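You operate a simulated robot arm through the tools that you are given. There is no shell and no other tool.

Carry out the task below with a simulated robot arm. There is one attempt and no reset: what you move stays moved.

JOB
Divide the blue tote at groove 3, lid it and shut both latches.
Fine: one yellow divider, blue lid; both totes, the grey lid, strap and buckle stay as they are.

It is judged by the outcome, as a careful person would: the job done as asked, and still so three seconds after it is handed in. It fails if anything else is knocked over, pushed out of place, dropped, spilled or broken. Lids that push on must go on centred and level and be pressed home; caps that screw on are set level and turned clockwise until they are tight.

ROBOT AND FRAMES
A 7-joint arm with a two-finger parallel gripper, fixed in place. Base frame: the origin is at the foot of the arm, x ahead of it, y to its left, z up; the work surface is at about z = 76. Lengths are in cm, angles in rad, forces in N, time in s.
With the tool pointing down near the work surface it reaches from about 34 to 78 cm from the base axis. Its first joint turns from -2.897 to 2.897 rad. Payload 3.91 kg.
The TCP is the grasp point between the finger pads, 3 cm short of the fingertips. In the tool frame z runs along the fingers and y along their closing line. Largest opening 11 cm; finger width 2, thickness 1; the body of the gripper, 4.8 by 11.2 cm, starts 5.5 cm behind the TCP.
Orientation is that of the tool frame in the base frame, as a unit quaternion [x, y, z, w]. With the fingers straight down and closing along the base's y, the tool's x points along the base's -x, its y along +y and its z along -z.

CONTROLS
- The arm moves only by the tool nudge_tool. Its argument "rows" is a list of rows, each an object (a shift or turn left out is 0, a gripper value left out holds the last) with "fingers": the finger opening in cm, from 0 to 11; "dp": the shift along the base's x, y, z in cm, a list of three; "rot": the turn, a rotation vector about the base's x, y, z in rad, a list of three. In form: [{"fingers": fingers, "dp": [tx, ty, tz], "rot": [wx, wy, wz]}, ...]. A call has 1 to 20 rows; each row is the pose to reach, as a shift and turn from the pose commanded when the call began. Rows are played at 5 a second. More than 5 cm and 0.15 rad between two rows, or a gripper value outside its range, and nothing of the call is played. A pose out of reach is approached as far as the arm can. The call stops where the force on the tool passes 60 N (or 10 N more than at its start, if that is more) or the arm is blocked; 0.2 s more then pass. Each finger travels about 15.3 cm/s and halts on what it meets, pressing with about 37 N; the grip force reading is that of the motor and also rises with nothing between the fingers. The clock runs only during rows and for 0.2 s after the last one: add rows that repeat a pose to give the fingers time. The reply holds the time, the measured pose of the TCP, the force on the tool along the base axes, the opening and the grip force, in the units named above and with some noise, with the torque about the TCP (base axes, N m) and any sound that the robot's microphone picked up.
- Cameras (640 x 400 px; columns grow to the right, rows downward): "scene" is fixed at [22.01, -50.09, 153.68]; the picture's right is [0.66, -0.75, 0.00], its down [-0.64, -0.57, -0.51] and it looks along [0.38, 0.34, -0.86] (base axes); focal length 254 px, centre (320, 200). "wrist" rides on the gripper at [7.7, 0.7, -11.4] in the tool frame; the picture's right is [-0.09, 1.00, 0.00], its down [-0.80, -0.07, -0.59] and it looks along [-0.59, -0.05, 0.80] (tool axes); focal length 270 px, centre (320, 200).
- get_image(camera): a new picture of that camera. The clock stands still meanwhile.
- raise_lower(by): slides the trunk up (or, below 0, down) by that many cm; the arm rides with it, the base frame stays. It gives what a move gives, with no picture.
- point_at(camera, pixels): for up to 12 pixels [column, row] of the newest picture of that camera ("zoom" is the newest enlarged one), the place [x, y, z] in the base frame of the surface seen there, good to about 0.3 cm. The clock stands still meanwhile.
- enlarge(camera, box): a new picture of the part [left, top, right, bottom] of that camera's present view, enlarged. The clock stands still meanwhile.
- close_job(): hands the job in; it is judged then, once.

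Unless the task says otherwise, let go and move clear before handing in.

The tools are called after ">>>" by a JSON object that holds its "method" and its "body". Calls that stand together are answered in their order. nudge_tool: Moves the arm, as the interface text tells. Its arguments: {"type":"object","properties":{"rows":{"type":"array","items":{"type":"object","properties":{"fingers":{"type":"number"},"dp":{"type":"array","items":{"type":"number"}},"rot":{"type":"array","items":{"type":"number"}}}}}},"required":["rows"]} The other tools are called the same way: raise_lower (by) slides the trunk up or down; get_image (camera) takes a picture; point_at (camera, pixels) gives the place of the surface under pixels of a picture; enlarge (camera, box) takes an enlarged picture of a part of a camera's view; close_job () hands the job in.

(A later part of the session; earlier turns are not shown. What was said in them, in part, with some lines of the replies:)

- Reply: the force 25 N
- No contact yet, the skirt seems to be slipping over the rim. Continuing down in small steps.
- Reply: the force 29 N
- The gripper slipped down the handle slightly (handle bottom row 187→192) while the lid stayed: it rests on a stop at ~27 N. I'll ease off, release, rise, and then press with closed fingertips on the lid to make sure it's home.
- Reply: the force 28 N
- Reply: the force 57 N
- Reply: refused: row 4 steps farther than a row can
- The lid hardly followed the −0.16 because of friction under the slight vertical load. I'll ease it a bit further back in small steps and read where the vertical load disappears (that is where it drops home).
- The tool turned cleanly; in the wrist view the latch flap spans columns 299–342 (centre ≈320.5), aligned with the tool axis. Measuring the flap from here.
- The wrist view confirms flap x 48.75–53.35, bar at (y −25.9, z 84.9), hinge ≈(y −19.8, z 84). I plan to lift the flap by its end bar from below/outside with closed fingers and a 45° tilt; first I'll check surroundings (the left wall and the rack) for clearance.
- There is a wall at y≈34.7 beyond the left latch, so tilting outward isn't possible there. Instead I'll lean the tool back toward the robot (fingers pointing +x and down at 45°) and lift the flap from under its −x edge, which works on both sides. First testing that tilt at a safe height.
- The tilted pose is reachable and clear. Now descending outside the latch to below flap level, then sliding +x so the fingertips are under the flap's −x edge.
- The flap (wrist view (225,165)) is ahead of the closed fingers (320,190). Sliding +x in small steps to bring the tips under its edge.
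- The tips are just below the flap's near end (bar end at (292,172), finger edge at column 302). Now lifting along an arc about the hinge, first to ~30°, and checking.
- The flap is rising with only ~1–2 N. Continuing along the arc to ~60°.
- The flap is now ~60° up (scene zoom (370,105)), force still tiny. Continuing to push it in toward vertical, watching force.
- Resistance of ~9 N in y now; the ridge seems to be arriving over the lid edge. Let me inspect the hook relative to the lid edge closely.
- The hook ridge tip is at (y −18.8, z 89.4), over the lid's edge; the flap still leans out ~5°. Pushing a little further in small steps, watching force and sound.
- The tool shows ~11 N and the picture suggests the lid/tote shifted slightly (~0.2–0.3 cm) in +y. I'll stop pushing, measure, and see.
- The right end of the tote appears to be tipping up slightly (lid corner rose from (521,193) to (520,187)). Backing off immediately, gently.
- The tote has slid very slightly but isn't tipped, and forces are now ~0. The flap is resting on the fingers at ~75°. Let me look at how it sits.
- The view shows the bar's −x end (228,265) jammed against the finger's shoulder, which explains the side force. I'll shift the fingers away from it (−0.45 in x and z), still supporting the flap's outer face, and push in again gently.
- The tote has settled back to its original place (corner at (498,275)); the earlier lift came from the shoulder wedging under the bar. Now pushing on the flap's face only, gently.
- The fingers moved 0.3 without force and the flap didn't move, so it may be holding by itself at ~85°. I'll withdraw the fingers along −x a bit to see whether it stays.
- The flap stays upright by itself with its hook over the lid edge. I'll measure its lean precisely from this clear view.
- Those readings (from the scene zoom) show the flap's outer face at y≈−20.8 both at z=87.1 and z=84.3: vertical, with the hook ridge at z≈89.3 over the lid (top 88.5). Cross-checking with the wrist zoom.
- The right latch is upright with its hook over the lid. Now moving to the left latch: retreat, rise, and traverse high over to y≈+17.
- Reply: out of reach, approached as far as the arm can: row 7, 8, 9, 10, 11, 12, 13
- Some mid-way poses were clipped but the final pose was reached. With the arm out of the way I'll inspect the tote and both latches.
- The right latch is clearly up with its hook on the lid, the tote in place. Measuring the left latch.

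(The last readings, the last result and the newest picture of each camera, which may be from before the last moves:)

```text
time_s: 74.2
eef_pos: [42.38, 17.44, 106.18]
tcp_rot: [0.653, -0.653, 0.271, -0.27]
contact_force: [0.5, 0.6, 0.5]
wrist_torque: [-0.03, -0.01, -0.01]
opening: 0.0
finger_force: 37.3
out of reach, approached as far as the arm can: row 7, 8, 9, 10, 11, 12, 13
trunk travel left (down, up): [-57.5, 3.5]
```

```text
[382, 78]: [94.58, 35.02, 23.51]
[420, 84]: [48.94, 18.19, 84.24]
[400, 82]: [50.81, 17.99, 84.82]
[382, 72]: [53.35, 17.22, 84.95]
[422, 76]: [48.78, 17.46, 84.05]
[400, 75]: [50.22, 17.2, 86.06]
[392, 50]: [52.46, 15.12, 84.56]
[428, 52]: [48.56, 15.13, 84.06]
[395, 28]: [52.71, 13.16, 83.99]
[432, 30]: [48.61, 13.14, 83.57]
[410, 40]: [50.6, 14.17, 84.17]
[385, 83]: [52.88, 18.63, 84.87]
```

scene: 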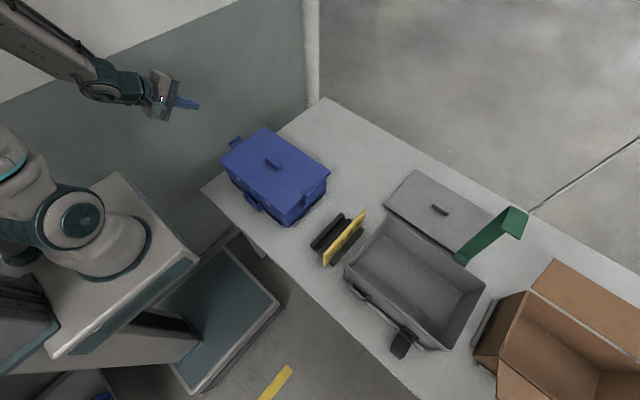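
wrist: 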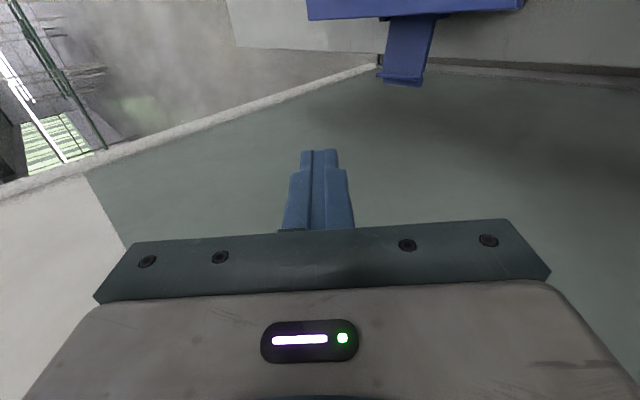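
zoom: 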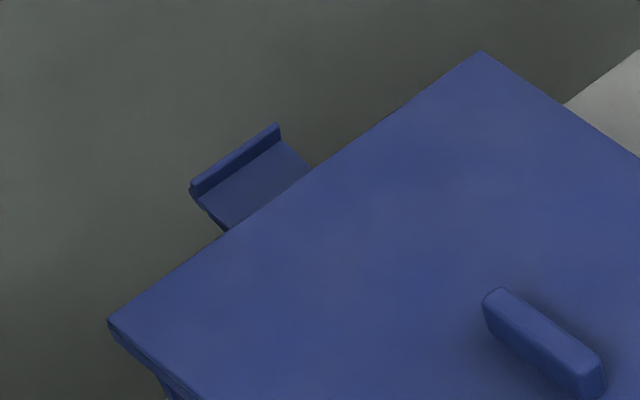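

Left latch: ridge at y≈16.95, bar y≈17.7–18, flap x 48.6–53.2, hinge ≈(11.5, 84). I'll repeat the manoeuvre mirrored, this time with contact on the slim tip part only. Descending outside the latch first.

>>> {"method": "nudge_tool", "body": {"rows": [{"dp": [0, -0.2, -4]}, {"dp": [0, -0.2, -8]}, {"dp": [0, -0.2, -12]}, {"dp": [0, -0.2, -16]}, {"dp": [0, -0.2, -19.5]}, {"dp": [0, -0.2, -22.38]}, {"dp": [0, -0.2, -22.38]}]}}

>>> {"method": "get_image", "body": {"camera": "wrist"}}

>>> {"method": "enlarge", "body": {"camera": "scene", "box": [170, 100, 310, 220]}}

```text
time_s: 75.8
eef_pos: [42.61, 17.04, 83.67]
tcp_rot: [0.654, -0.653, 0.271, -0.27]
contact_force: [-0.1, 0.0, 0.1]
wrist_torque: [0.04, -0.04, -0.03]
opening: 0.03
finger_force: 36.9
out of reach, approached as far as the arm can: row 2
trunk travel left (down, up): [-57.5, 3.5]
```

```text
taken
```

wrist: 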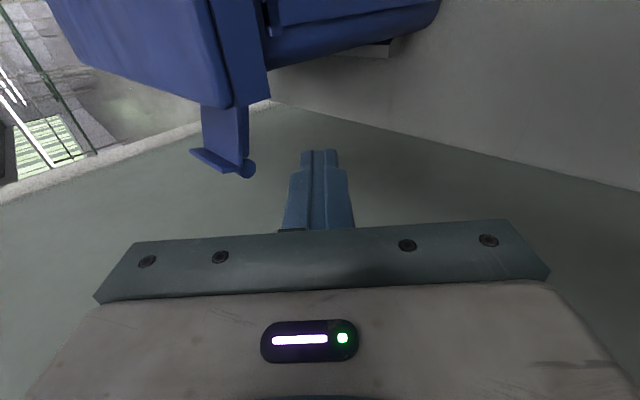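

```text
3.33 times, centred on (240, 160) of scene
```

zoom: 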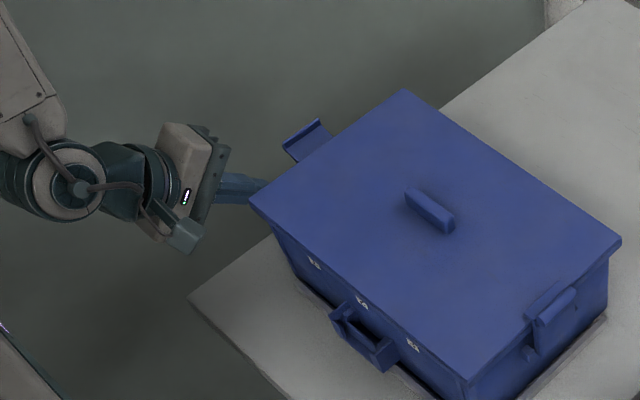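

Clear profile view: flap, ridge (205,155) and bar end (246,168). Sliding +x to put the slim tip under the flap's near edge.

>>> {"method": "nudge_tool", "body": {"rows": [{"dp": [1, 0, 0]}, {"dp": [2, 0, 0]}, {"dp": [3, 0, 0]}, {"dp": [3.6, 0, 0]}, {"dp": [3.98, 0, 0]}, {"dp": [3.98, 0, 0]}]}}

>>> {"method": "get_image", "body": {"camera": "wrist"}}

>>> {"method": "enlarge", "body": {"camera": "wrist", "box": [210, 90, 430, 230]}}

```text
time_s: 77.2
eef_pos: [46.49, 16.98, 83.8]
tcp_rot: [0.654, -0.653, 0.27, -0.27]
contact_force: [-0.3, -0.2, -0.6]
wrist_torque: [-0.01, -0.04, 0.01]
opening: 0.0
finger_force: 36.9
trunk travel left (down, up): [-57.5, 3.5]
```

```text
taken
```

wrist: 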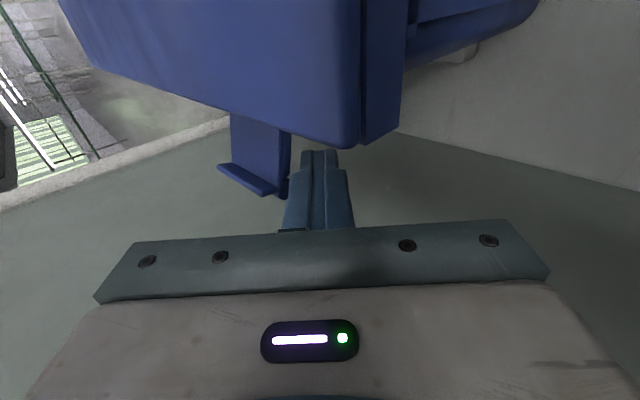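

```text
2.86 times, centred on (320, 160) of wrist
```

zoom: 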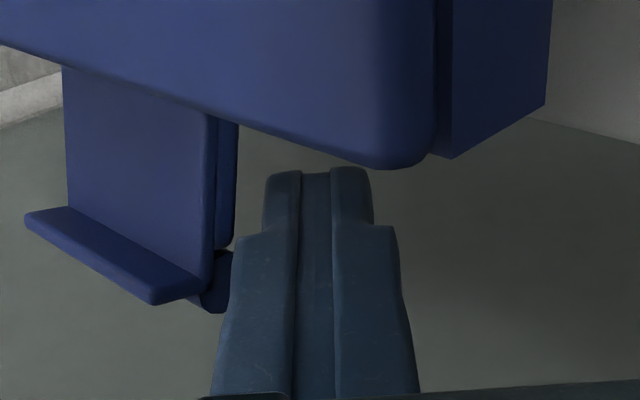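

The tip is below/outside the bar end; contact should come on the slim tip part. Lifting along the mirrored arc, first to ~35°.

>>> {"method": "nudge_tool", "body": {"rows": [{"dp": [0, -0.03, 0.4]}, {"dp": [0, -0.06, 0.85]}, {"dp": [0, -0.08, 1.25]}, {"dp": [0, -0.09, 1.62]}, {"dp": [0, -0.17, 2.0]}, {"dp": [0, -0.26, 2.38]}, {"dp": [0, -0.4, 2.75]}, {"dp": [0, -0.55, 3.09]}, {"dp": [0, -0.55, 3.09]}]}}

>>> {"method": "enlarge", "body": {"camera": "wrist", "box": [210, 90, 430, 230]}}

>>> {"method": "enlarge", "body": {"camera": "scene", "box": [200, 110, 300, 180]}}

```text
time_s: 79.2
eef_pos: [46.43, 16.71, 86.94]
tcp_rot: [-0.653, 0.653, -0.272, 0.271]
contact_force: [-1.5, -0.5, -0.9]
wrist_torque: [0.01, 0.03, 0.02]
opening: 0.0
finger_force: 36.5
trunk travel left (down, up): [-57.5, 3.5]
```

```text
2.86 times, centred on (320, 160) of wrist
```

zoom: 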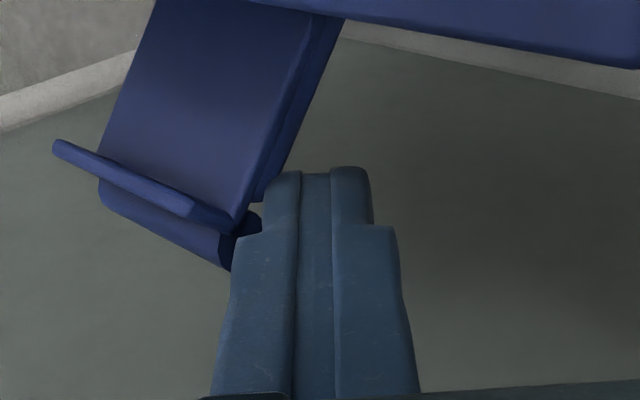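

```text
5.71 times, centred on (250, 145) of scene
```

zoom: 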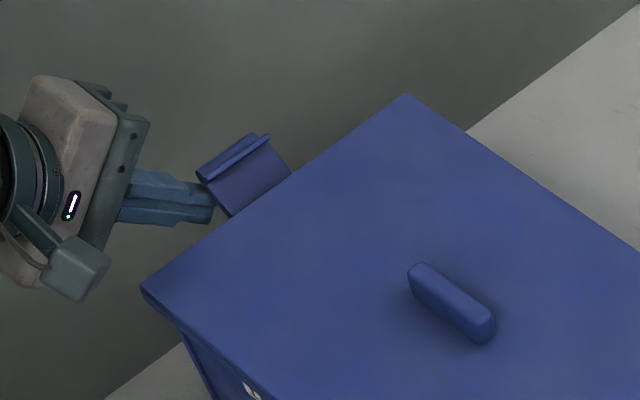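

The flap is rising, forces ~1–2 N. Continuing to ~65°.

>>> {"method": "nudge_tool", "body": {"rows": [{"dp": [0, -0.2, 0.34]}, {"dp": [0, -0.41, 0.66]}, {"dp": [0, -0.66, 0.96]}, {"dp": [0, -0.93, 1.23]}, {"dp": [0, -1.24, 1.48]}, {"dp": [0, -1.55, 1.7]}, {"dp": [0, -1.55, 1.7]}]}}

>>> {"method": "enlarge", "body": {"camera": "wrist", "box": [210, 90, 430, 230]}}

>>> {"method": "enlarge", "body": {"camera": "scene", "box": [200, 110, 300, 180]}}

```text
time_s: 80.8
eef_pos: [46.47, 14.99, 88.54]
tcp_rot: [-0.653, 0.653, -0.271, 0.271]
contact_force: [-0.5, 0.4, -0.1]
wrist_torque: [-0.01, 0.01, -0.03]
opening: 0.0
finger_force: 37.4
trunk travel left (down, up): [-57.5, 3.5]
```

```text
2.86 times, centred on (320, 160) of wrist
```

zoom: 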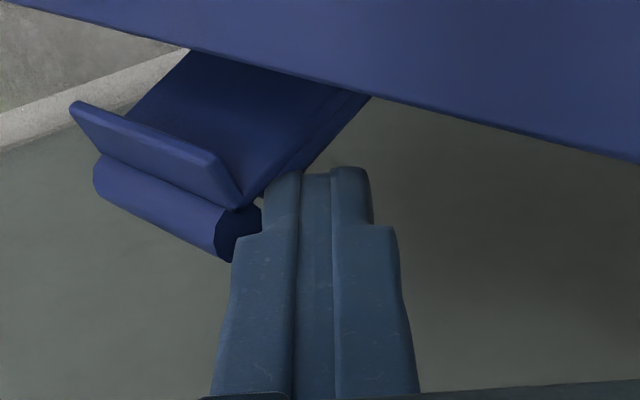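

```text
5.71 times, centred on (250, 145) of scene
```

zoom: 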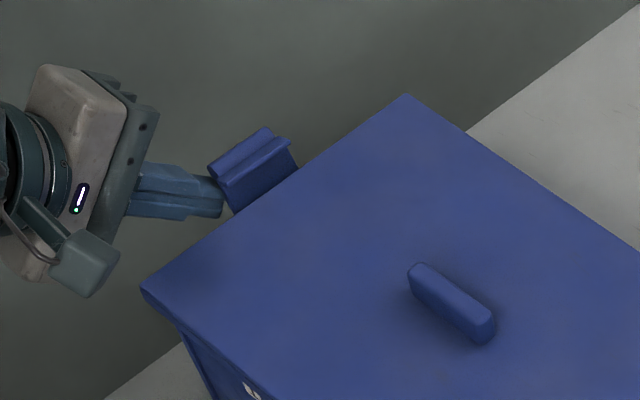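

Flap ~55–60° up. Continuing inward with only a small rise to avoid wedging under the bar end.

>>> {"method": "nudge_tool", "body": {"rows": [{"dp": [0, -0.3, 0.15]}, {"dp": [0, -0.6, 0.28]}, {"dp": [0, -0.9, 0.38]}, {"dp": [0, -1.2, 0.46]}, {"dp": [0, -1.2, 0.46]}]}}

>>> {"method": "enlarge", "body": {"camera": "wrist", "box": [210, 90, 430, 230]}}

>>> {"method": "enlarge", "body": {"camera": "scene", "box": [200, 110, 300, 180]}}

```text
time_s: 82.0
eef_pos: [46.54, 13.6, 89.09]
tcp_rot: [0.654, -0.653, 0.271, -0.27]
contact_force: [-0.6, -0.1, 0.8]
wrist_torque: [-0.02, 0.0, 0.01]
opening: 0.02
finger_force: 37.3
trunk travel left (down, up): [-57.5, 3.5]
```

```text
2.86 times, centred on (320, 160) of wrist
```

zoom: 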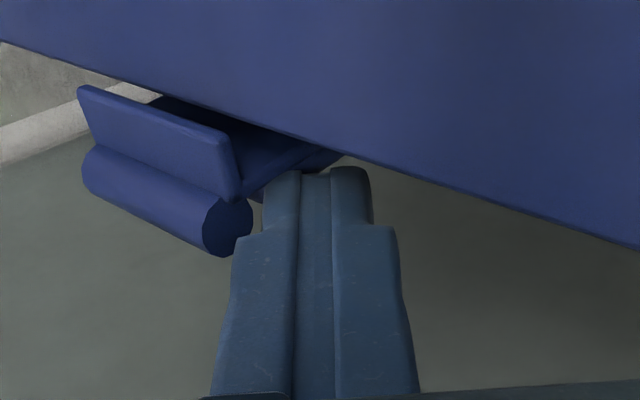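

```text
5.71 times, centred on (250, 145) of scene
```

zoom: 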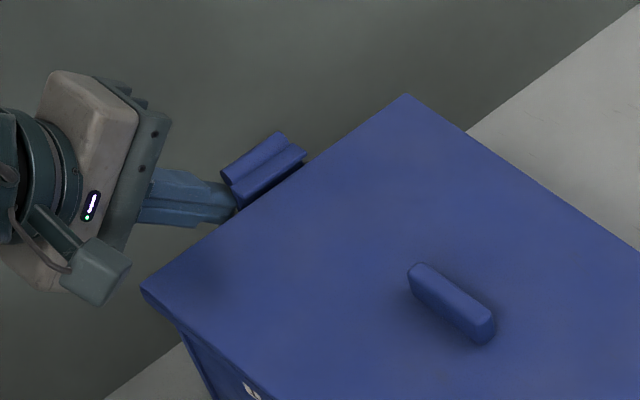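

Flap ~70°, forces nil. Continuing inward in small steps.

>>> {"method": "nudge_tool", "body": {"rows": [{"dp": [0, -0.15, 0.03]}, {"dp": [0, -0.3, 0.05]}, {"dp": [0, -0.45, 0.08]}, {"dp": [0, -0.6, 0.1]}, {"dp": [0, -0.6, 0.1]}]}}

>>> {"method": "enlarge", "body": {"camera": "wrist", "box": [210, 90, 430, 230]}}

>>> {"method": "enlarge", "body": {"camera": "scene", "box": [200, 110, 300, 180]}}

```text
time_s: 83.2
eef_pos: [46.42, 13.27, 89.21]
tcp_rot: [-0.653, 0.654, -0.271, 0.27]
contact_force: [0.1, 2.6, 0.8]
wrist_torque: [0.07, 0.04, 0.09]
opening: 0.0
finger_force: 36.7
trunk travel left (down, up): [-57.5, 3.5]
```

```text
2.86 times, centred on (320, 160) of wrist
```

zoom: 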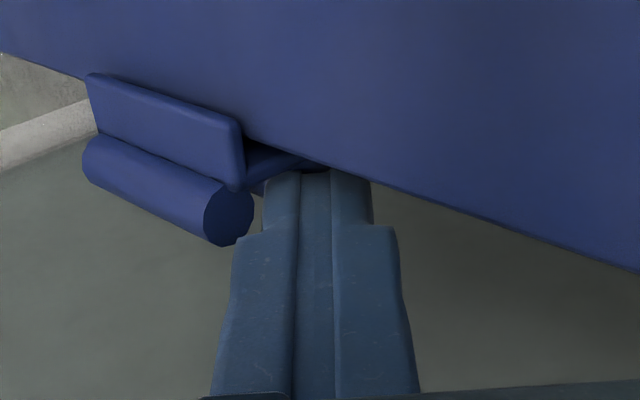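

```text
5.71 times, centred on (250, 145) of scene
```

zoom: 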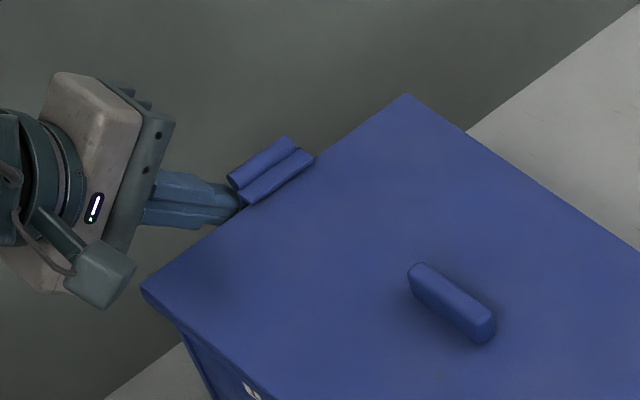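

The ridge is now arriving over the lid edge (~80°), Fy=2.6 N. A few more small steps, checking force.

>>> {"method": "nudge_tool", "body": {"rows": [{"dp": [0, -0.1, 0]}, {"dp": [0, -0.2, 0]}, {"dp": [0, -0.3, 0]}, {"dp": [0, -0.3, 0]}]}}

>>> {"method": "enlarge", "body": {"camera": "wrist", "box": [210, 90, 430, 230]}}

>>> {"method": "enlarge", "body": {"camera": "scene", "box": [200, 110, 300, 180]}}

```text
time_s: 84.2
eef_pos: [46.37, 12.87, 89.28]
tcp_rot: [0.654, -0.652, 0.27, -0.271]
contact_force: [1.8, 6.9, 3.0]
wrist_torque: [0.13, -0.06, 0.16]
opening: 0.0
finger_force: 37.0
trunk travel left (down, up): [-57.5, 3.5]
```

```text
2.86 times, centred on (320, 160) of wrist
```

zoom: 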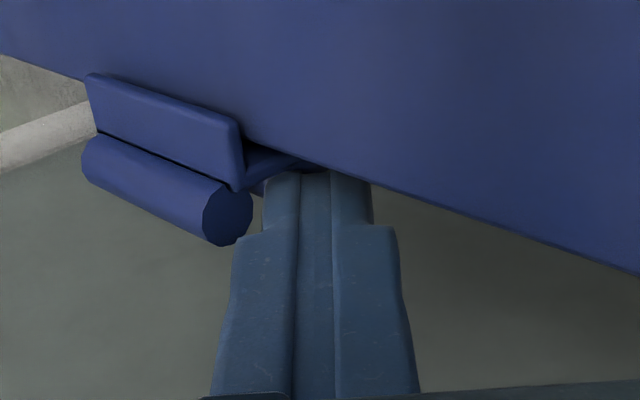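

```text
5.71 times, centred on (250, 145) of scene
```

zoom: 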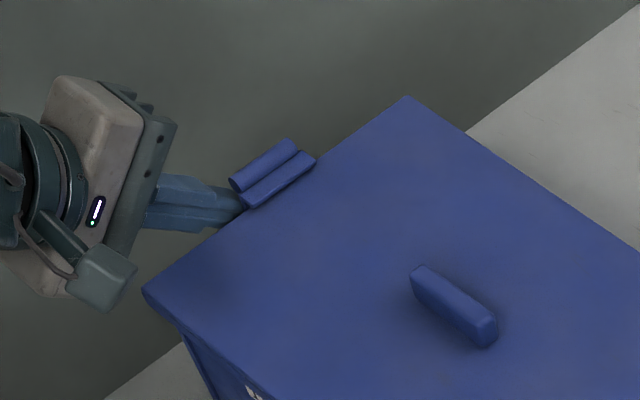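

Force 6.9 N and the flap moved little. Let me measure the ridge and bar positions against the lid edge before doing more.

>>> {"method": "point_at", "body": {"camera": "zoom", "pixels": [[312, 160], [247, 203], [280, 182], [300, 152], [240, 195], [268, 176], [290, 145], [235, 183], [262, 163], [330, 165], [260, 215], [350, 140]]}}

>>> {"method": "enlarge", "body": {"camera": "scene", "box": [235, 125, 265, 150]}}

```text
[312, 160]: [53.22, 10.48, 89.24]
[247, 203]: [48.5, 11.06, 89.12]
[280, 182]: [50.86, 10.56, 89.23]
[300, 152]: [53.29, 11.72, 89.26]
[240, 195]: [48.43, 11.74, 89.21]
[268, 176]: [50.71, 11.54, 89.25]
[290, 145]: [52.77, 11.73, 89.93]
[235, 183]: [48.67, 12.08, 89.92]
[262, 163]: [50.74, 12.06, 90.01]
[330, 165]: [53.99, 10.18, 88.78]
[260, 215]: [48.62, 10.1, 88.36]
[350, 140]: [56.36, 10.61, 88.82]
```

```text
16.00 times, centred on (250, 138) of scene
```

zoom: 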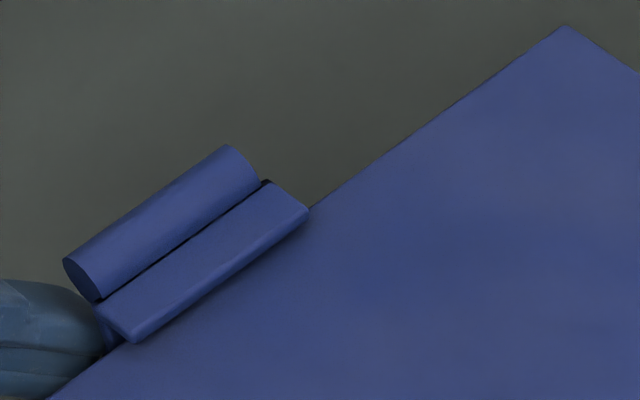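

The left ridge tip is at y≈10.5, z≈89.2 and bar at (12.05, 89.95) — the mirror image of the closed right latch. I'll ease off and withdraw along −x, then check it stays.

>>> {"method": "nudge_tool", "body": {"rows": [{"dp": [0, 0.1, 0]}, {"dp": [-0.3, 0.15, 0]}, {"dp": [-1, 0.15, 0]}, {"dp": [-2.5, 0.2, 0]}, {"dp": [-4.5, 0.4, 0.2]}, {"dp": [-4.5, 0.4, 0.2]}]}}

>>> {"method": "get_image", "body": {"camera": "wrist"}}

>>> {"method": "enlarge", "body": {"camera": "scene", "box": [235, 125, 265, 150]}}

```text
time_s: 85.6
eef_pos: [43.06, 13.97, 88.87]
tcp_rot: [-0.653, 0.654, -0.27, 0.27]
contact_force: [-0.5, -0.9, -0.1]
wrist_torque: [0.02, -0.02, 0.02]
opening: 0.03
finger_force: 37.7
out of reach, approached as far as the arm can: row 5, 6
trunk travel left (down, up): [-57.5, 3.5]
```

```text
taken
```

wrist: 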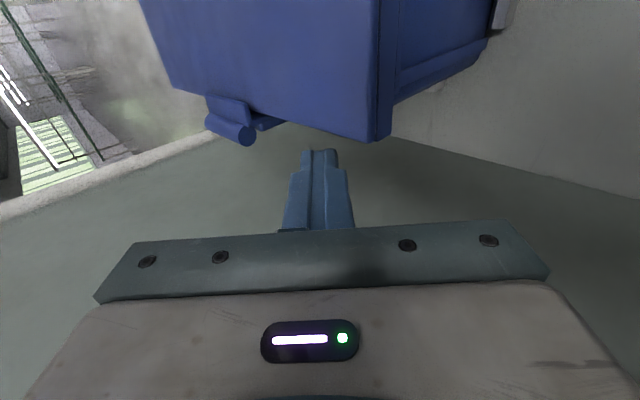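

```text
16.00 times, centred on (250, 138) of scene
```

zoom: 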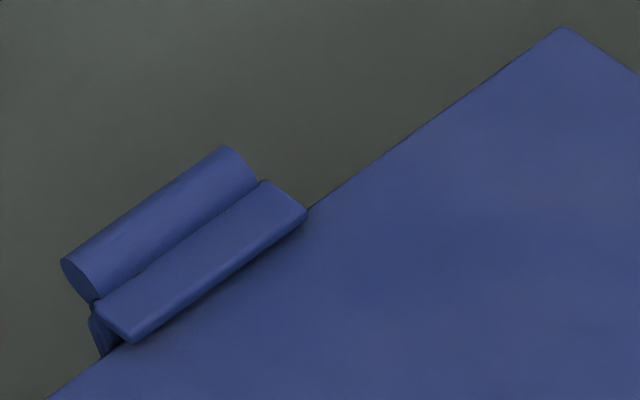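

Left latch also stays shut after withdrawing. Now rising clear of the tote before the final inspection.

>>> {"method": "nudge_tool", "body": {"rows": [{"dp": [1, 1, 1]}, {"dp": [1, 1.5, 4]}, {"dp": [1, 1.5, 8]}, {"dp": [1, 1.5, 12]}, {"dp": [1, 1.5, 16]}, {"dp": [1, 1.5, 20]}, {"dp": [1, 1.5, 20]}]}}

>>> {"method": "get_image", "body": {"camera": "scene"}}

>>> {"method": "enlarge", "body": {"camera": "scene", "box": [205, 115, 345, 230]}}

```text
time_s: 87.2
eef_pos: [43.89, 15.55, 108.55]
tcp_rot: [-0.654, 0.654, -0.269, 0.27]
contact_force: [0.7, -0.6, 0.1]
wrist_torque: [0.0, 0.0, 0.01]
opening: 0.0
finger_force: 37.5
trunk travel left (down, up): [-57.5, 3.5]
```

```text
taken
```

scene: 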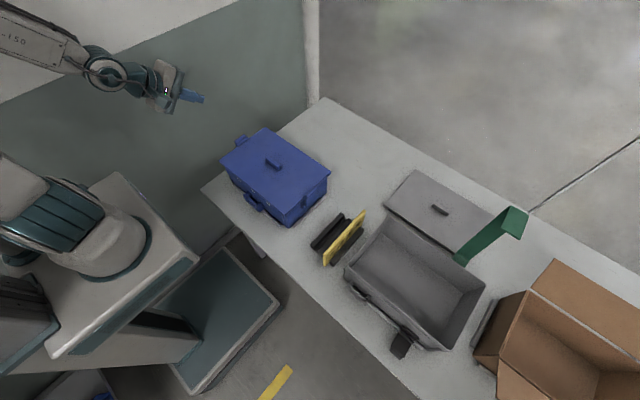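

```text
3.48 times, centred on (275, 172) of scene
```

zoom: 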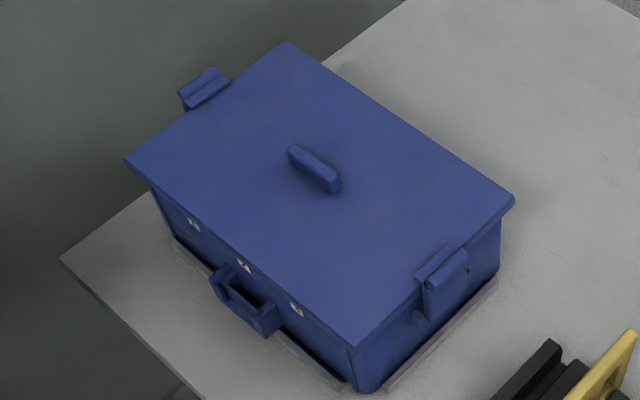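

Both latches appear up over the lid. Measuring lid level, latches' hooks and tote position.

>>> {"method": "point_at", "body": {"camera": "zoom", "pixels": [[130, 160], [355, 340], [508, 198], [285, 46], [250, 240], [405, 310], [470, 165], [180, 125], [440, 262], [458, 258], [195, 95], [210, 78]]}}

>>> {"method": "enlarge", "body": {"camera": "scene", "box": [290, 170, 335, 210]}}

```text
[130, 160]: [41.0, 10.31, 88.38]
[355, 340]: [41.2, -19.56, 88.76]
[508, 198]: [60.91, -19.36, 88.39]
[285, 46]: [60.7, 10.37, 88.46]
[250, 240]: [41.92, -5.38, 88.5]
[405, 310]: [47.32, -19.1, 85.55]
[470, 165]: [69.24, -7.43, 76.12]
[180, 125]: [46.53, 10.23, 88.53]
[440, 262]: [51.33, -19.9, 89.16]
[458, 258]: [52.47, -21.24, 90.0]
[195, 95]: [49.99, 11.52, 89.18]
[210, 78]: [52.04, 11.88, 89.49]
```

```text
10.00 times, centred on (312, 190) of scene
```

zoom: 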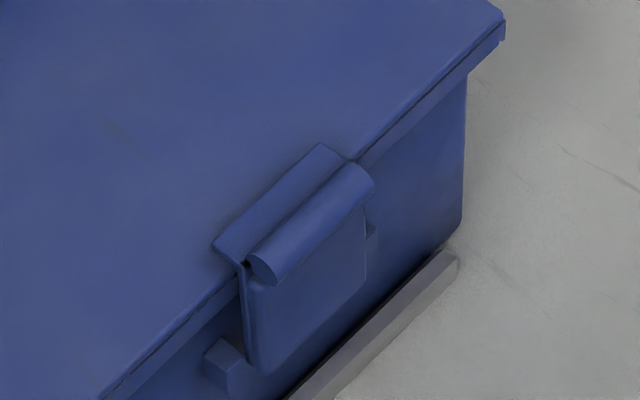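

>>> {"method": "point_at", "body": {"camera": "zoom", "pixels": [[310, 215], [345, 190], [320, 260], [345, 240], [300, 310], [340, 285], [265, 355], [290, 345], [270, 205], [240, 240], [330, 155], [245, 300]]}}

>>> {"method": "enlarge", "body": {"camera": "scene", "box": [225, 120, 270, 160]}}

```text
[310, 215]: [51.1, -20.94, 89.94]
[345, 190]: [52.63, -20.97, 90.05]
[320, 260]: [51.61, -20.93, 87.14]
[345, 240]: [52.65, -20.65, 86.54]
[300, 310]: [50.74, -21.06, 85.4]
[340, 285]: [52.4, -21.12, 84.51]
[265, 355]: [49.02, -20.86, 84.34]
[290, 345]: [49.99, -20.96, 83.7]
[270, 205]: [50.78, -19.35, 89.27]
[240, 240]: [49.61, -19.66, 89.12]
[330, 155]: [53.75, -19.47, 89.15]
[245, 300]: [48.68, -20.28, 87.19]
```

```text
10.00 times, centred on (248, 140) of scene
```

zoom: 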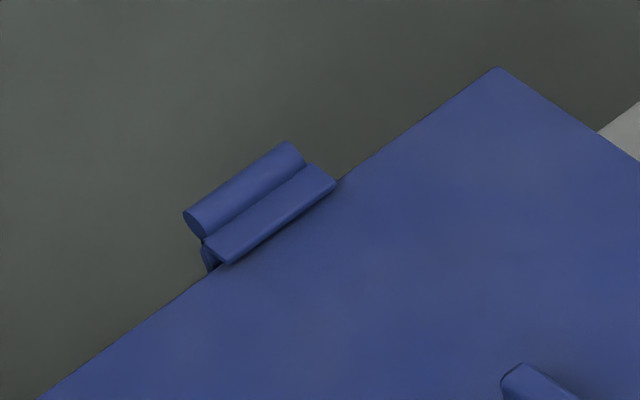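

The right flap's face is vertical (y≈−20.9 from z 83.7 to 87.1) with the hook over the lid. Checking whether the tote has shifted from its original spot (labels, end wall, front wall).

>>> {"method": "enlarge", "body": {"camera": "scene", "box": [230, 170, 290, 220]}}

```text
8.00 times, centred on (260, 195) of scene
```

zoom: 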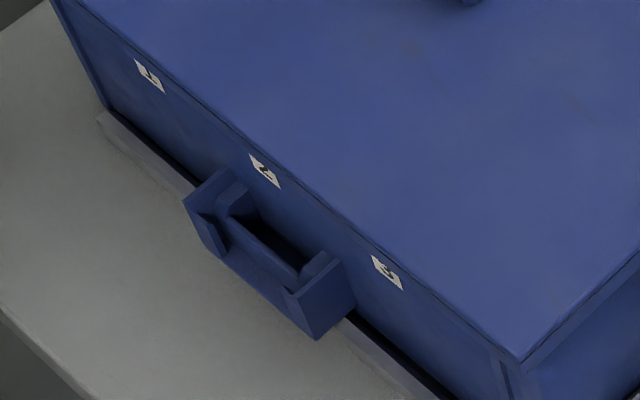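

Lid level (88.4–88.8), both hooks horizontal over it, tote moved only ≈0.3 cm. I'll bring the tool upright again and take a close wrist look at both latches.

>>> {"method": "nudge_tool", "body": {"rows": [{"dp": [1, -1, 0.5], "rot": [0, 0.13, 0]}, {"dp": [2, -2, 1], "rot": [0, 0.26, 0]}, {"dp": [3, -3, 1.5], "rot": [0, 0.39, 0]}, {"dp": [4, -4, 2], "rot": [0, 0.52, 0]}, {"dp": [5, -5, 2.5], "rot": [0, 0.65, 0]}, {"dp": [6, -6, 3], "rot": [0, 0.785, 0]}, {"dp": [6, -6, 3], "rot": [0, 0.785, 0]}]}}

>>> {"method": "get_image", "body": {"camera": "wrist"}}

```text
time_s: 88.8
eef_pos: [49.9, 9.57, 111.8]
tcp_rot: [-0.707, 0.707, 0.001, -0.001]
contact_force: [-0.2, -0.3, 0.3]
wrist_torque: [-0.01, -0.01, -0.03]
opening: 0.0
finger_force: 36.8
trunk travel left (down, up): [-57.5, 3.5]
```

```text
taken
```

wrist: 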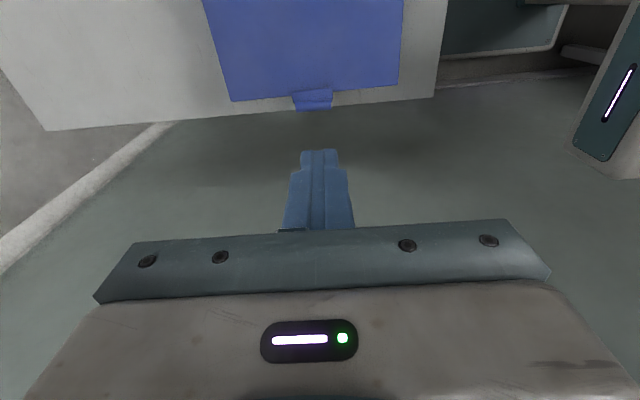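

>>> {"method": "enlarge", "body": {"camera": "wrist", "box": [270, 60, 360, 130]}}

>>> {"method": "nudge_tool", "body": {"rows": [{"dp": [0, -4.5, 0]}, {"dp": [0, -9, 0]}, {"dp": [0, -13.5, 0]}, {"dp": [0, -18, 0]}, {"dp": [0, -22.5, 0]}, {"dp": [0, -27, 0]}, {"dp": [0, -31.5, -2]}, {"dp": [0, -36, -4]}, {"dp": [0, -38, -6]}, {"dp": [0, -38, -6]}]}}

>>> {"method": "get_image", "body": {"camera": "wrist"}}

```text
5.71 times, centred on (315, 95) of wrist
```

zoom: 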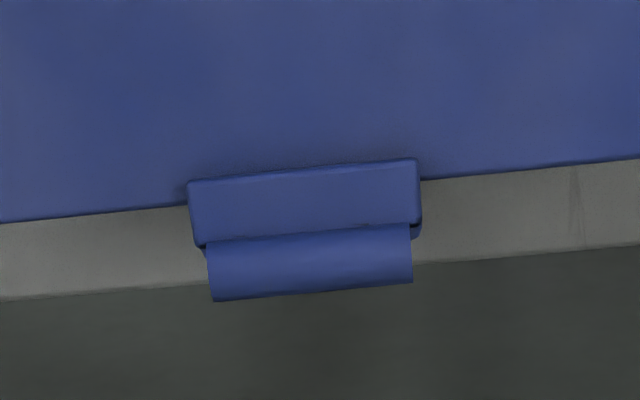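

```text
time_s: 91.0
eef_pos: [49.86, -28.31, 105.75]
tcp_rot: [-0.707, 0.707, 0.0, 0.0]
contact_force: [0.4, 0.1, -0.4]
wrist_torque: [0.0, 0.01, 0.02]
opening: 0.0
finger_force: 37.4
trunk travel left (down, up): [-57.5, 3.5]
```

```text
taken
```

wrist: 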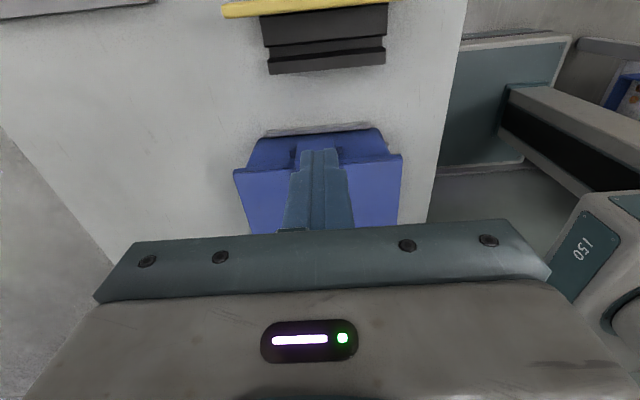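

The left hook overlaps the lid edge nicely. My fingers block the right latch in this view, so I'll shift sideways and look.

>>> {"method": "nudge_tool", "body": {"rows": [{"dp": [3, -1, 0]}, {"dp": [6, -2, 0]}, {"dp": [6, -2, 0]}]}}

>>> {"method": "enlarge", "body": {"camera": "wrist", "box": [280, 80, 460, 220]}}

```text
time_s: 91.8
eef_pos: [55.63, -30.41, 105.56]
tcp_rot: [0.707, -0.707, 0.0, 0.0]
contact_force: [0.4, -1.1, -0.6]
wrist_torque: [-0.02, 0.02, 0.01]
opening: 0.0
finger_force: 37.0
trunk travel left (down, up): [-57.5, 3.5]
```

```text
2.86 times, centred on (370, 150) of wrist
```

zoom: 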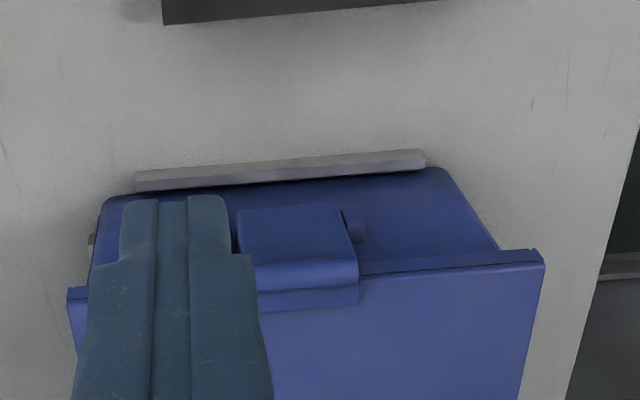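

>>> {"method": "point_at", "body": {"camera": "zoom", "pixels": [[290, 212], [290, 235], [295, 255], [300, 275], [305, 298], [310, 303], [420, 310], [430, 272], [430, 264], [420, 215], [355, 228], [300, 180]]}}

```text
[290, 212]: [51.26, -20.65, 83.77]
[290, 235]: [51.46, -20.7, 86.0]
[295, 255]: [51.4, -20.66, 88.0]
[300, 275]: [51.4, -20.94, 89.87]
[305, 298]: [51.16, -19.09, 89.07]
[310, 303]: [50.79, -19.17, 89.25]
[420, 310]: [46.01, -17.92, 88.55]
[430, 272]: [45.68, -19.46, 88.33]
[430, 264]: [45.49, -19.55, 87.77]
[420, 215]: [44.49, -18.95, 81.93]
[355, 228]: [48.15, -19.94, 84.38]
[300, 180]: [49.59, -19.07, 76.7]
```

Right flap outer face reads y≈−20.67 at z 83.8, 86 and 88: exactly vertical, hook over the lid. As a last check that the lid is fully home and level, I'll touch down gently with closed fingertips near each corner and compare contact heights.

>>> {"method": "nudge_tool", "body": {"rows": [{"fingers": 0, "dp": [0.6, 4.8, 0]}, {"fingers": 0, "dp": [1.2, 9.6, 0]}, {"fingers": 0, "dp": [1.8, 14.4, -1]}, {"fingers": 0, "dp": [1.8, 14.4, -5]}, {"fingers": 0, "dp": [1.8, 14.4, -9]}, {"fingers": 0, "dp": [1.8, 14.4, -12]}, {"fingers": 0, "dp": [1.8, 14.4, -13.3]}, {"fingers": 0, "dp": [1.8, 14.4, -13.8]}, {"fingers": 0, "dp": [1.8, 14.4, -14.1]}, {"fingers": 0, "dp": [1.8, 14.4, -14.1]}]}}

```text
time_s: 94.0
eef_pos: [57.75, -16.12, 91.69]
tcp_rot: [0.707, -0.707, 0.0, 0.0]
contact_force: [0.6, 0.4, 0.1]
wrist_torque: [0.01, 0.0, -0.02]
opening: 0.02
finger_force: 36.5
trunk travel left (down, up): [-57.5, 3.5]
```

>>> {"method": "nudge_tool", "body": {"rows": [{"dp": [0, 0, -0.1]}, {"dp": [0, 0, -0.2]}, {"dp": [0, 0, -0.3]}, {"dp": [0, 0, -0.3]}]}}

```text
time_s: 95.0
eef_pos: [57.68, -16.04, 91.42]
tcp_rot: [-0.707, 0.707, 0.0, 0.001]
contact_force: [1.6, -0.3, 7.7]
wrist_torque: [0.05, -0.03, -0.07]
opening: 0.02
finger_force: 37.5
trunk travel left (down, up): [-57.5, 3.5]
```

Contact at TCP z≈91.42 (lid top ≈88.4). Pressing ~0.2 further (~25 N).

>>> {"method": "nudge_tool", "body": {"rows": [{"dp": [0, 0, -0.1]}, {"dp": [0, 0, -0.2]}, {"dp": [0, 0, -0.2]}]}}

>>> {"method": "nudge_tool", "body": {"rows": [{"dp": [0, 0, 0.5]}, {"dp": [0, 0, 2]}, {"dp": [-4, 0, 3]}, {"dp": [-8, 0, 3]}, {"dp": [-12, 0, 3]}, {"dp": [-13.5, 0, 2]}, {"dp": [-13.5, 0, 1]}, {"dp": [-13.5, 0, 0.5]}, {"dp": [-13.5, 0, 0.2]}, {"dp": [-13.5, 0, 0.2]}]}}

```text
time_s: 95.8
eef_pos: [57.67, -16.12, 91.51]
tcp_rot: [0.707, -0.707, 0.002, -0.001]
contact_force: [4.4, 0.5, 27.4]
wrist_torque: [0.1, -0.12, -0.23]
opening: 0.02
finger_force: 36.9
trunk travel left (down, up): [-57.5, 3.5]
```

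```text
time_s: 98.0
eef_pos: [44.41, -16.12, 91.44]
tcp_rot: [-0.706, 0.708, 0.0, 0.001]
contact_force: [-0.5, -0.5, 5.8]
wrist_torque: [0.04, 0.02, 0.05]
opening: 0.0
finger_force: 36.8
trunk travel left (down, up): [-57.5, 3.5]
```

Far-right is rigid (91.42→91.51 within noise at 27 N). Near-right contacts at the same height, 91.44. Pressing there, then checking the left end.

>>> {"method": "nudge_tool", "body": {"rows": [{"dp": [0, 0, -0.1]}, {"dp": [0, 0, -0.2]}, {"dp": [0, 0, -0.2]}]}}

>>> {"method": "nudge_tool", "body": {"rows": [{"dp": [0, 0, 0.5]}, {"dp": [0, 0, 3]}, {"dp": [0, 2, 6]}, {"dp": [0, 6, 7]}, {"dp": [0, 10.5, 7]}, {"dp": [0, 15, 7]}, {"dp": [0, 19.5, 7]}, {"dp": [0, 22.5, 6]}, {"dp": [0, 22.5, 3]}, {"dp": [0, 22.5, 1]}, {"dp": [0, 22.5, 0.4]}, {"dp": [0, 22.5, 0.2]}, {"dp": [0, 22.5, 0.2]}]}}

```text
time_s: 98.8
eef_pos: [44.4, -16.06, 91.5]
tcp_rot: [0.707, -0.707, 0.002, -0.001]
contact_force: [5.9, -1.1, 31.1]
wrist_torque: [0.07, -0.13, -0.15]
opening: 0.0
finger_force: 37.6
trunk travel left (down, up): [-57.5, 3.5]
```

```text
time_s: 101.6
eef_pos: [44.44, 6.22, 91.47]
tcp_rot: [-0.707, 0.707, 0.0, 0.001]
contact_force: [-1.2, -2.4, 11.2]
wrist_torque: [-0.08, 0.05, 0.05]
opening: 0.0
finger_force: 37.1
trunk travel left (down, up): [-57.5, 3.5]
```

Near-left also contacts at 91.47 — three corners agree within 0.1 cm, so the lid is level and home. Retreating upward and returning the tool to its starting attitude.

>>> {"method": "nudge_tool", "body": {"rows": [{"dp": [0, 0, 0.5]}, {"dp": [0, 0, 3]}, {"dp": [0, 0, 7]}, {"dp": [0, 0, 11]}, {"dp": [0, 0, 15]}, {"dp": [0, 0, 19]}, {"dp": [0, 0, 23]}, {"dp": [0, -2, 25], "rot": [0, 0, -0.14]}, {"dp": [0, -4, 25], "rot": [0, 0, -0.28]}, {"dp": [0, -6, 25], "rot": [0, 0, -0.42]}, {"dp": [0, -8, 25], "rot": [0, 0, -0.56]}, {"dp": [0, -10, 25], "rot": [0, 0, -0.7]}, {"dp": [0, -12, 25], "rot": [0, 0, -0.84]}, {"dp": [0, -12, 25], "rot": [0, 0, -0.98]}, {"dp": [0, -12, 25], "rot": [0, 0, -1.12]}, {"dp": [0, -12, 25], "rot": [0, 0, -1.26]}, {"dp": [0, -12, 25], "rot": [0, 0, -1.4]}, {"dp": [0, -12, 25], "rot": [0, 0, -1.5]}, {"dp": [0, -12, 25], "rot": [0, 0, -1.57]}, {"dp": [0, -12, 25], "rot": [0, 0, -1.57]}]}}

>>> {"method": "get_image", "body": {"camera": "wrist"}}

>>> {"method": "get_image", "body": {"camera": "scene"}}

```text
time_s: 105.8
eef_pos: [44.32, -5.52, 116.53]
tcp_rot: [0.0, 1.0, 0.0, -0.001]
contact_force: [-1.3, -1.1, 0.7]
wrist_torque: [0.0, 0.0, 0.02]
opening: 0.0
finger_force: 36.8
trunk travel left (down, up): [-57.5, 3.5]
```

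```text
taken
```

wrist: 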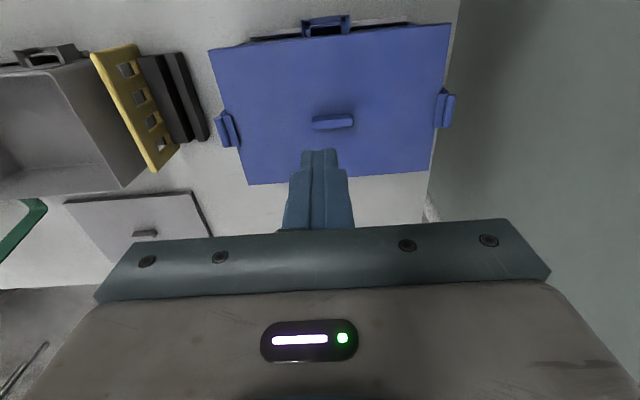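

```text
taken
```

scene: 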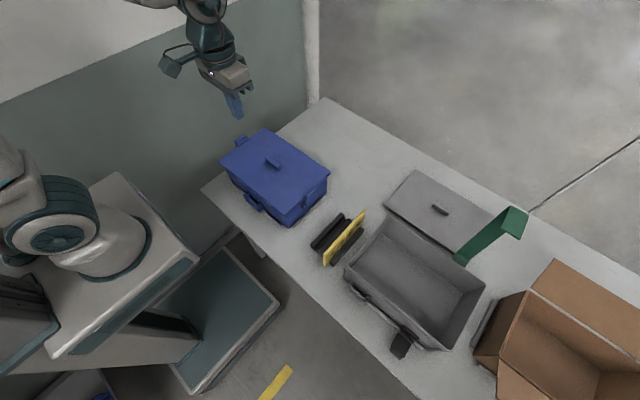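

Both latches remain up; the other items look untouched. One last close look at the tote before handing in.

>>> {"method": "enlarge", "body": {"camera": "scene", "box": [205, 115, 345, 230]}}

>>> {"method": "enlarge", "body": {"camera": "wrist", "box": [190, 0, 480, 200]}}

>>> {"method": "enlarge", "body": {"camera": "scene", "box": [300, 170, 540, 370]}}

```text
3.48 times, centred on (275, 172) of scene
```

zoom: 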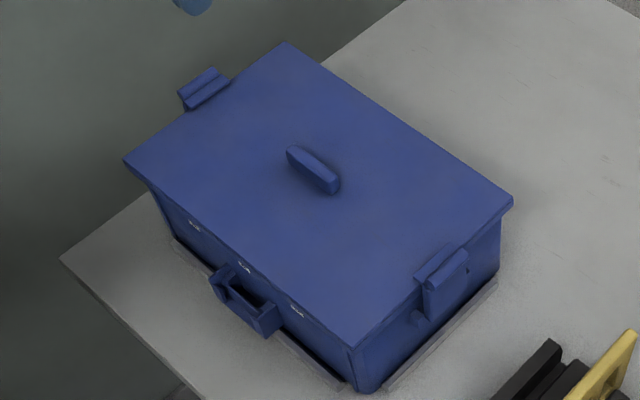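

```text
2.00 times, centred on (335, 100) of wrist
```

zoom: 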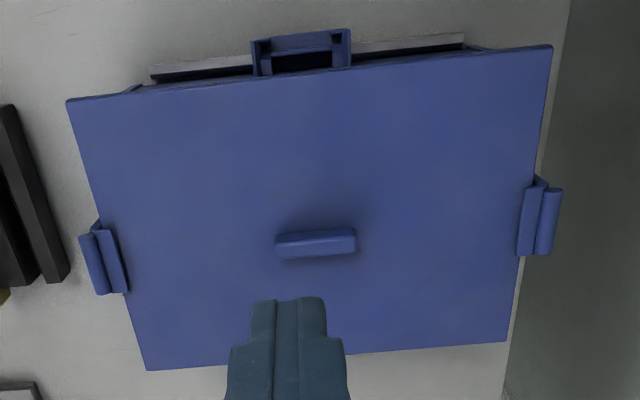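

```text
2.00 times, centred on (420, 270) of scene
```

zoom: 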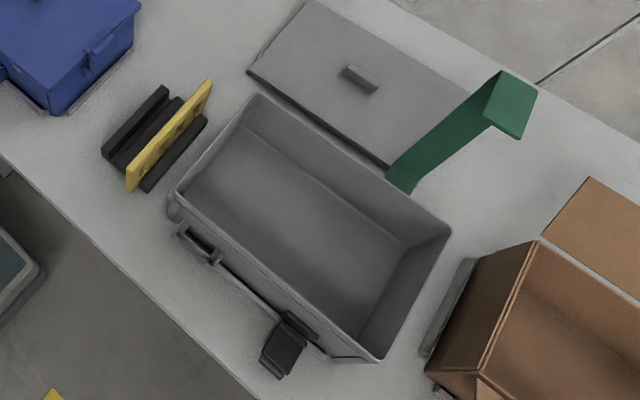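

Everything is in place; the lid seems to have crept a little toward −x with the presses. Measuring its actual overhang front/back to decide whether it needs re-centring.

>>> {"method": "enlarge", "body": {"camera": "scene", "box": [225, 150, 285, 210]}}

>>> {"method": "point_at", "body": {"camera": "zoom", "pixels": [[182, 172], [186, 178], [190, 183], [282, 254], [286, 260], [290, 266], [402, 342], [406, 350], [160, 195], [230, 225], [340, 320], [80, 72]]}}

>>> {"method": "enlarge", "body": {"camera": "scene", "box": [285, 130, 345, 190]}}

```text
6.67 times, centred on (255, 180) of scene
```

zoom: 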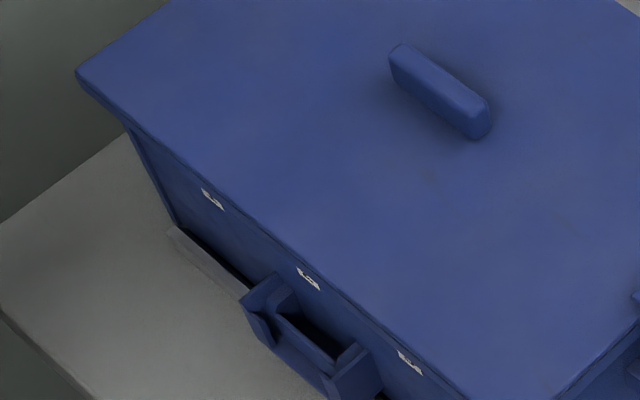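

```text
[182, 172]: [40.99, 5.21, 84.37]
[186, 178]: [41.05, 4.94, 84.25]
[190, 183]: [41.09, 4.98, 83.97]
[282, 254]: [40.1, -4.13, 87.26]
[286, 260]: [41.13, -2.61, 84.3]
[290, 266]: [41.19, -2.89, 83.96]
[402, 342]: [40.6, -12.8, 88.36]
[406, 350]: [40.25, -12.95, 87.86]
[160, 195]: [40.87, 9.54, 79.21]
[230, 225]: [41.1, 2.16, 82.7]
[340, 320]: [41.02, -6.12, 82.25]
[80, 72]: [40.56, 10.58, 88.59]
```

```text
6.67 times, centred on (315, 160) of scene
```

zoom: 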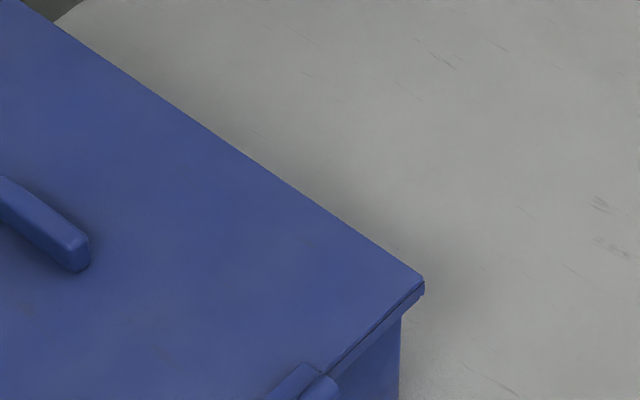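

The near overhang is ≈0.85 vs ≈0.3 at the back, so the lid sits ≈0.25 cm off toward −x. I'll re-centre it as before: hover over the handle with open fingers and check alignment first.

>>> {"method": "nudge_tool", "body": {"rows": [{"fingers": 3, "dp": [2, 0.5, -3]}, {"fingers": 6, "dp": [4, 1, -6]}, {"fingers": 8, "dp": [6.2, 1.3, -9]}, {"fingers": 8, "dp": [6.2, 1.3, -13]}, {"fingers": 8, "dp": [6.2, 1.3, -17]}, {"fingers": 8, "dp": [6.2, 1.3, -19.5]}, {"fingers": 8, "dp": [6.2, 1.3, -19.5]}]}}

>>> {"method": "get_image", "body": {"camera": "wrist"}}

```text
time_s: 107.4
eef_pos: [50.55, -4.22, 96.87]
tcp_rot: [0.0, 1.0, 0.001, 0.0]
contact_force: [-0.2, -0.4, -1.3]
wrist_torque: [0.01, -0.01, 0.02]
opening: 8.0
finger_force: 0.0
trunk travel left (down, up): [-57.5, 3.5]
```

```text
taken
```

wrist: 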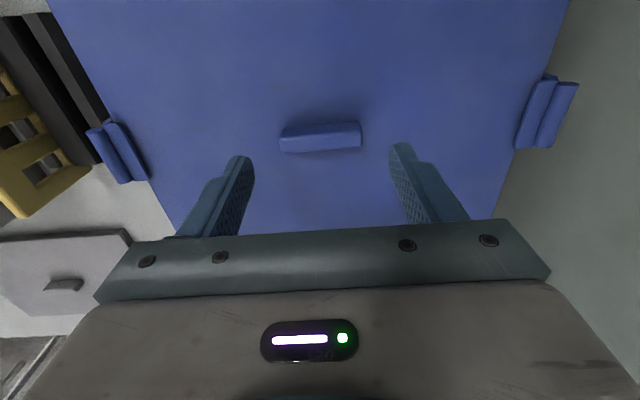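

The handle is centred between the fingers (columns 279–362, centre 320.5). Descending and closing on it, then sliding +0.2 in x.

>>> {"method": "nudge_tool", "body": {"rows": [{"fingers": 8, "dp": [0.1, 0, -2]}, {"fingers": 8, "dp": [0.2, 0, -4]}, {"fingers": 8, "dp": [0.2, 0, -4.8]}, {"fingers": 7, "dp": [0.2, 0, -4.8]}, {"fingers": 6.3, "dp": [0.2, 0, -4.8]}, {"fingers": 5.8, "dp": [0.2, 0, -4.8]}, {"fingers": 5, "dp": [0.2, 0, -4.8]}, {"fingers": 5, "dp": [0.2, 0, -4.8]}]}}

```text
time_s: 109.2
eef_pos: [50.75, -4.21, 92.07]
tcp_rot: [0.0, 1.0, 0.0, -0.001]
contact_force: [0.4, -0.7, 0.3]
wrist_torque: [-0.01, 0.02, 0.0]
opening: 5.91
finger_force: 37.5
trunk travel left (down, up): [-57.5, 3.5]
```

Gripped with essentially zero load. Sliding +0.2 in x slowly.

>>> {"method": "nudge_tool", "body": {"rows": [{"fingers": 5, "dp": [0.07, 0, 0.02]}, {"fingers": 5, "dp": [0.14, 0, 0.03]}, {"fingers": 5, "dp": [0.2, 0, 0.04]}, {"fingers": 5, "dp": [0.2, 0, 0.04]}]}}

>>> {"method": "enlarge", "body": {"camera": "scene", "box": [225, 150, 285, 210]}}

>>> {"method": "enlarge", "body": {"camera": "scene", "box": [285, 130, 345, 190]}}

```text
time_s: 110.2
eef_pos: [50.9, -4.14, 92.1]
tcp_rot: [0.0, 1.0, 0.0, -0.001]
contact_force: [0.1, -0.7, 0.0]
wrist_torque: [-0.02, -0.01, 0.02]
opening: 5.92
finger_force: 36.9
trunk travel left (down, up): [-57.5, 3.5]
```

```text
6.67 times, centred on (255, 180) of scene
```

zoom: 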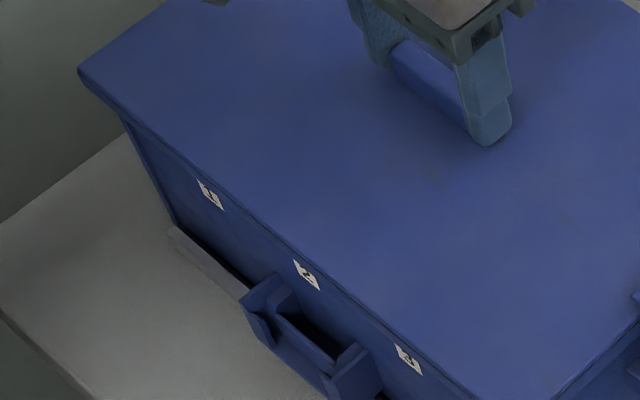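

```text
6.67 times, centred on (315, 160) of scene
```

zoom: 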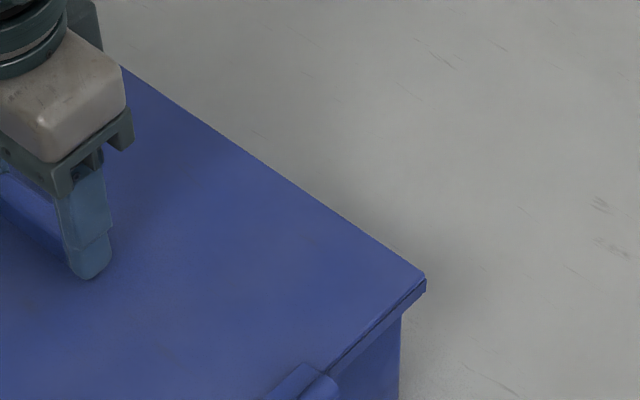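

The lid slid freely to centre (labels show as in the aligned state, forces ~0). Releasing and rising clear.

>>> {"method": "nudge_tool", "body": {"rows": [{"fingers": 5.9, "dp": [0, 0, 0]}, {"fingers": 6.6, "dp": [0, 0, 0]}, {"fingers": 8, "dp": [0, 0, 0]}, {"fingers": 8, "dp": [0, 0, 0.5]}, {"fingers": 8, "dp": [0, 0, 2]}, {"fingers": 8, "dp": [0, 0, 5]}, {"fingers": 8, "dp": [-1, 0, 9]}, {"fingers": 8, "dp": [-2, 0, 13]}, {"fingers": 8, "dp": [-3, 0, 17]}, {"fingers": 8, "dp": [-4, 0, 21]}, {"fingers": 8, "dp": [-4, 0, 25]}, {"fingers": 8, "dp": [-4, 0, 25]}]}}

>>> {"method": "enlarge", "body": {"camera": "scene", "box": [205, 115, 345, 230]}}

>>> {"method": "enlarge", "body": {"camera": "wrist", "box": [190, 0, 480, 200]}}

```text
time_s: 112.8
eef_pos: [47.01, -4.26, 117.34]
tcp_rot: [0.0, 1.0, 0.0, 0.0]
contact_force: [-0.5, 0.3, 0.0]
wrist_torque: [0.03, 0.07, 0.01]
opening: 7.99
finger_force: 0.1
trunk travel left (down, up): [-57.5, 3.5]
```

```text
3.48 times, centred on (275, 172) of scene
```

zoom: 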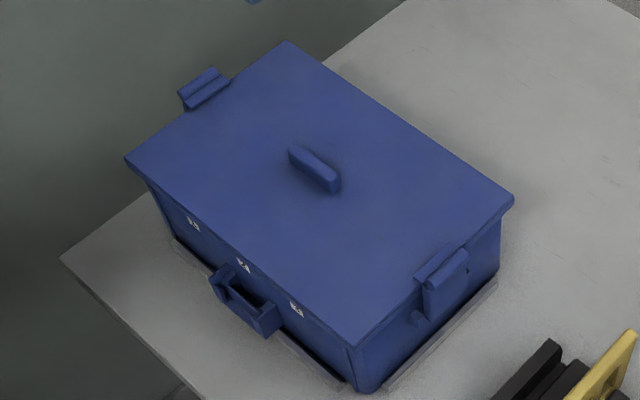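

```text
2.00 times, centred on (335, 100) of wrist
```

zoom: 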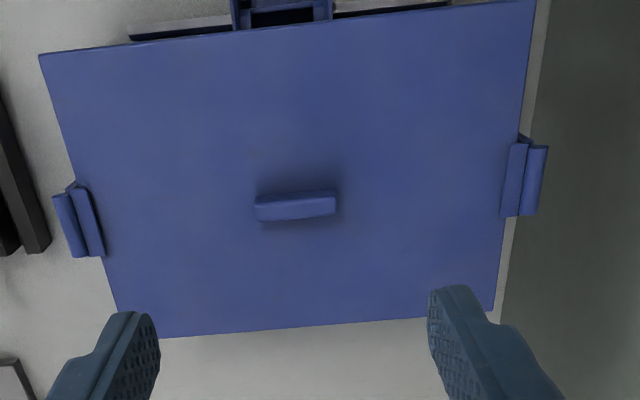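

The final views show the lid centred and level, and both latches upright with their hooks over the lid edge. The divider was seated in groove 3 before I put the lid on. The rest of the table looks untouched, and the gripper is open and well clear. Handing the job in.

>>> {"method": "close_job", "body": {}}

```text
The job is handed in.
```

I put one yellow divider in groove 3 of the blue tote, put the lid on, and shut both latches. The job has been handed in, but I haven't had a result back.

- **Divider:** it stands on the tote floor between the groove 3 ribs, about 1 cm below the rim.
- **Lid:** three corners touched at the same height to within 0.1 cm, and it didn't move when pressed with about 30 N. Pressing slid it slightly toward the robot, so I re-centred it at the end without pressing again.
- **Latches:** both stand vertical with their hooks over the lid edge and stayed there after I let go. The microphone picked up no click on either one, so I judged them shut by position.
- **Tote movement:** while I shut the first latch, my fingers wedged under it and lifted that end of the blue tote slightly; it settled back. The tote ended about 0.3 cm from where it started, toward the divider rack.

In the final pictures the grey tote and lid, the strap, the buckle and the second divider look undisturbed.
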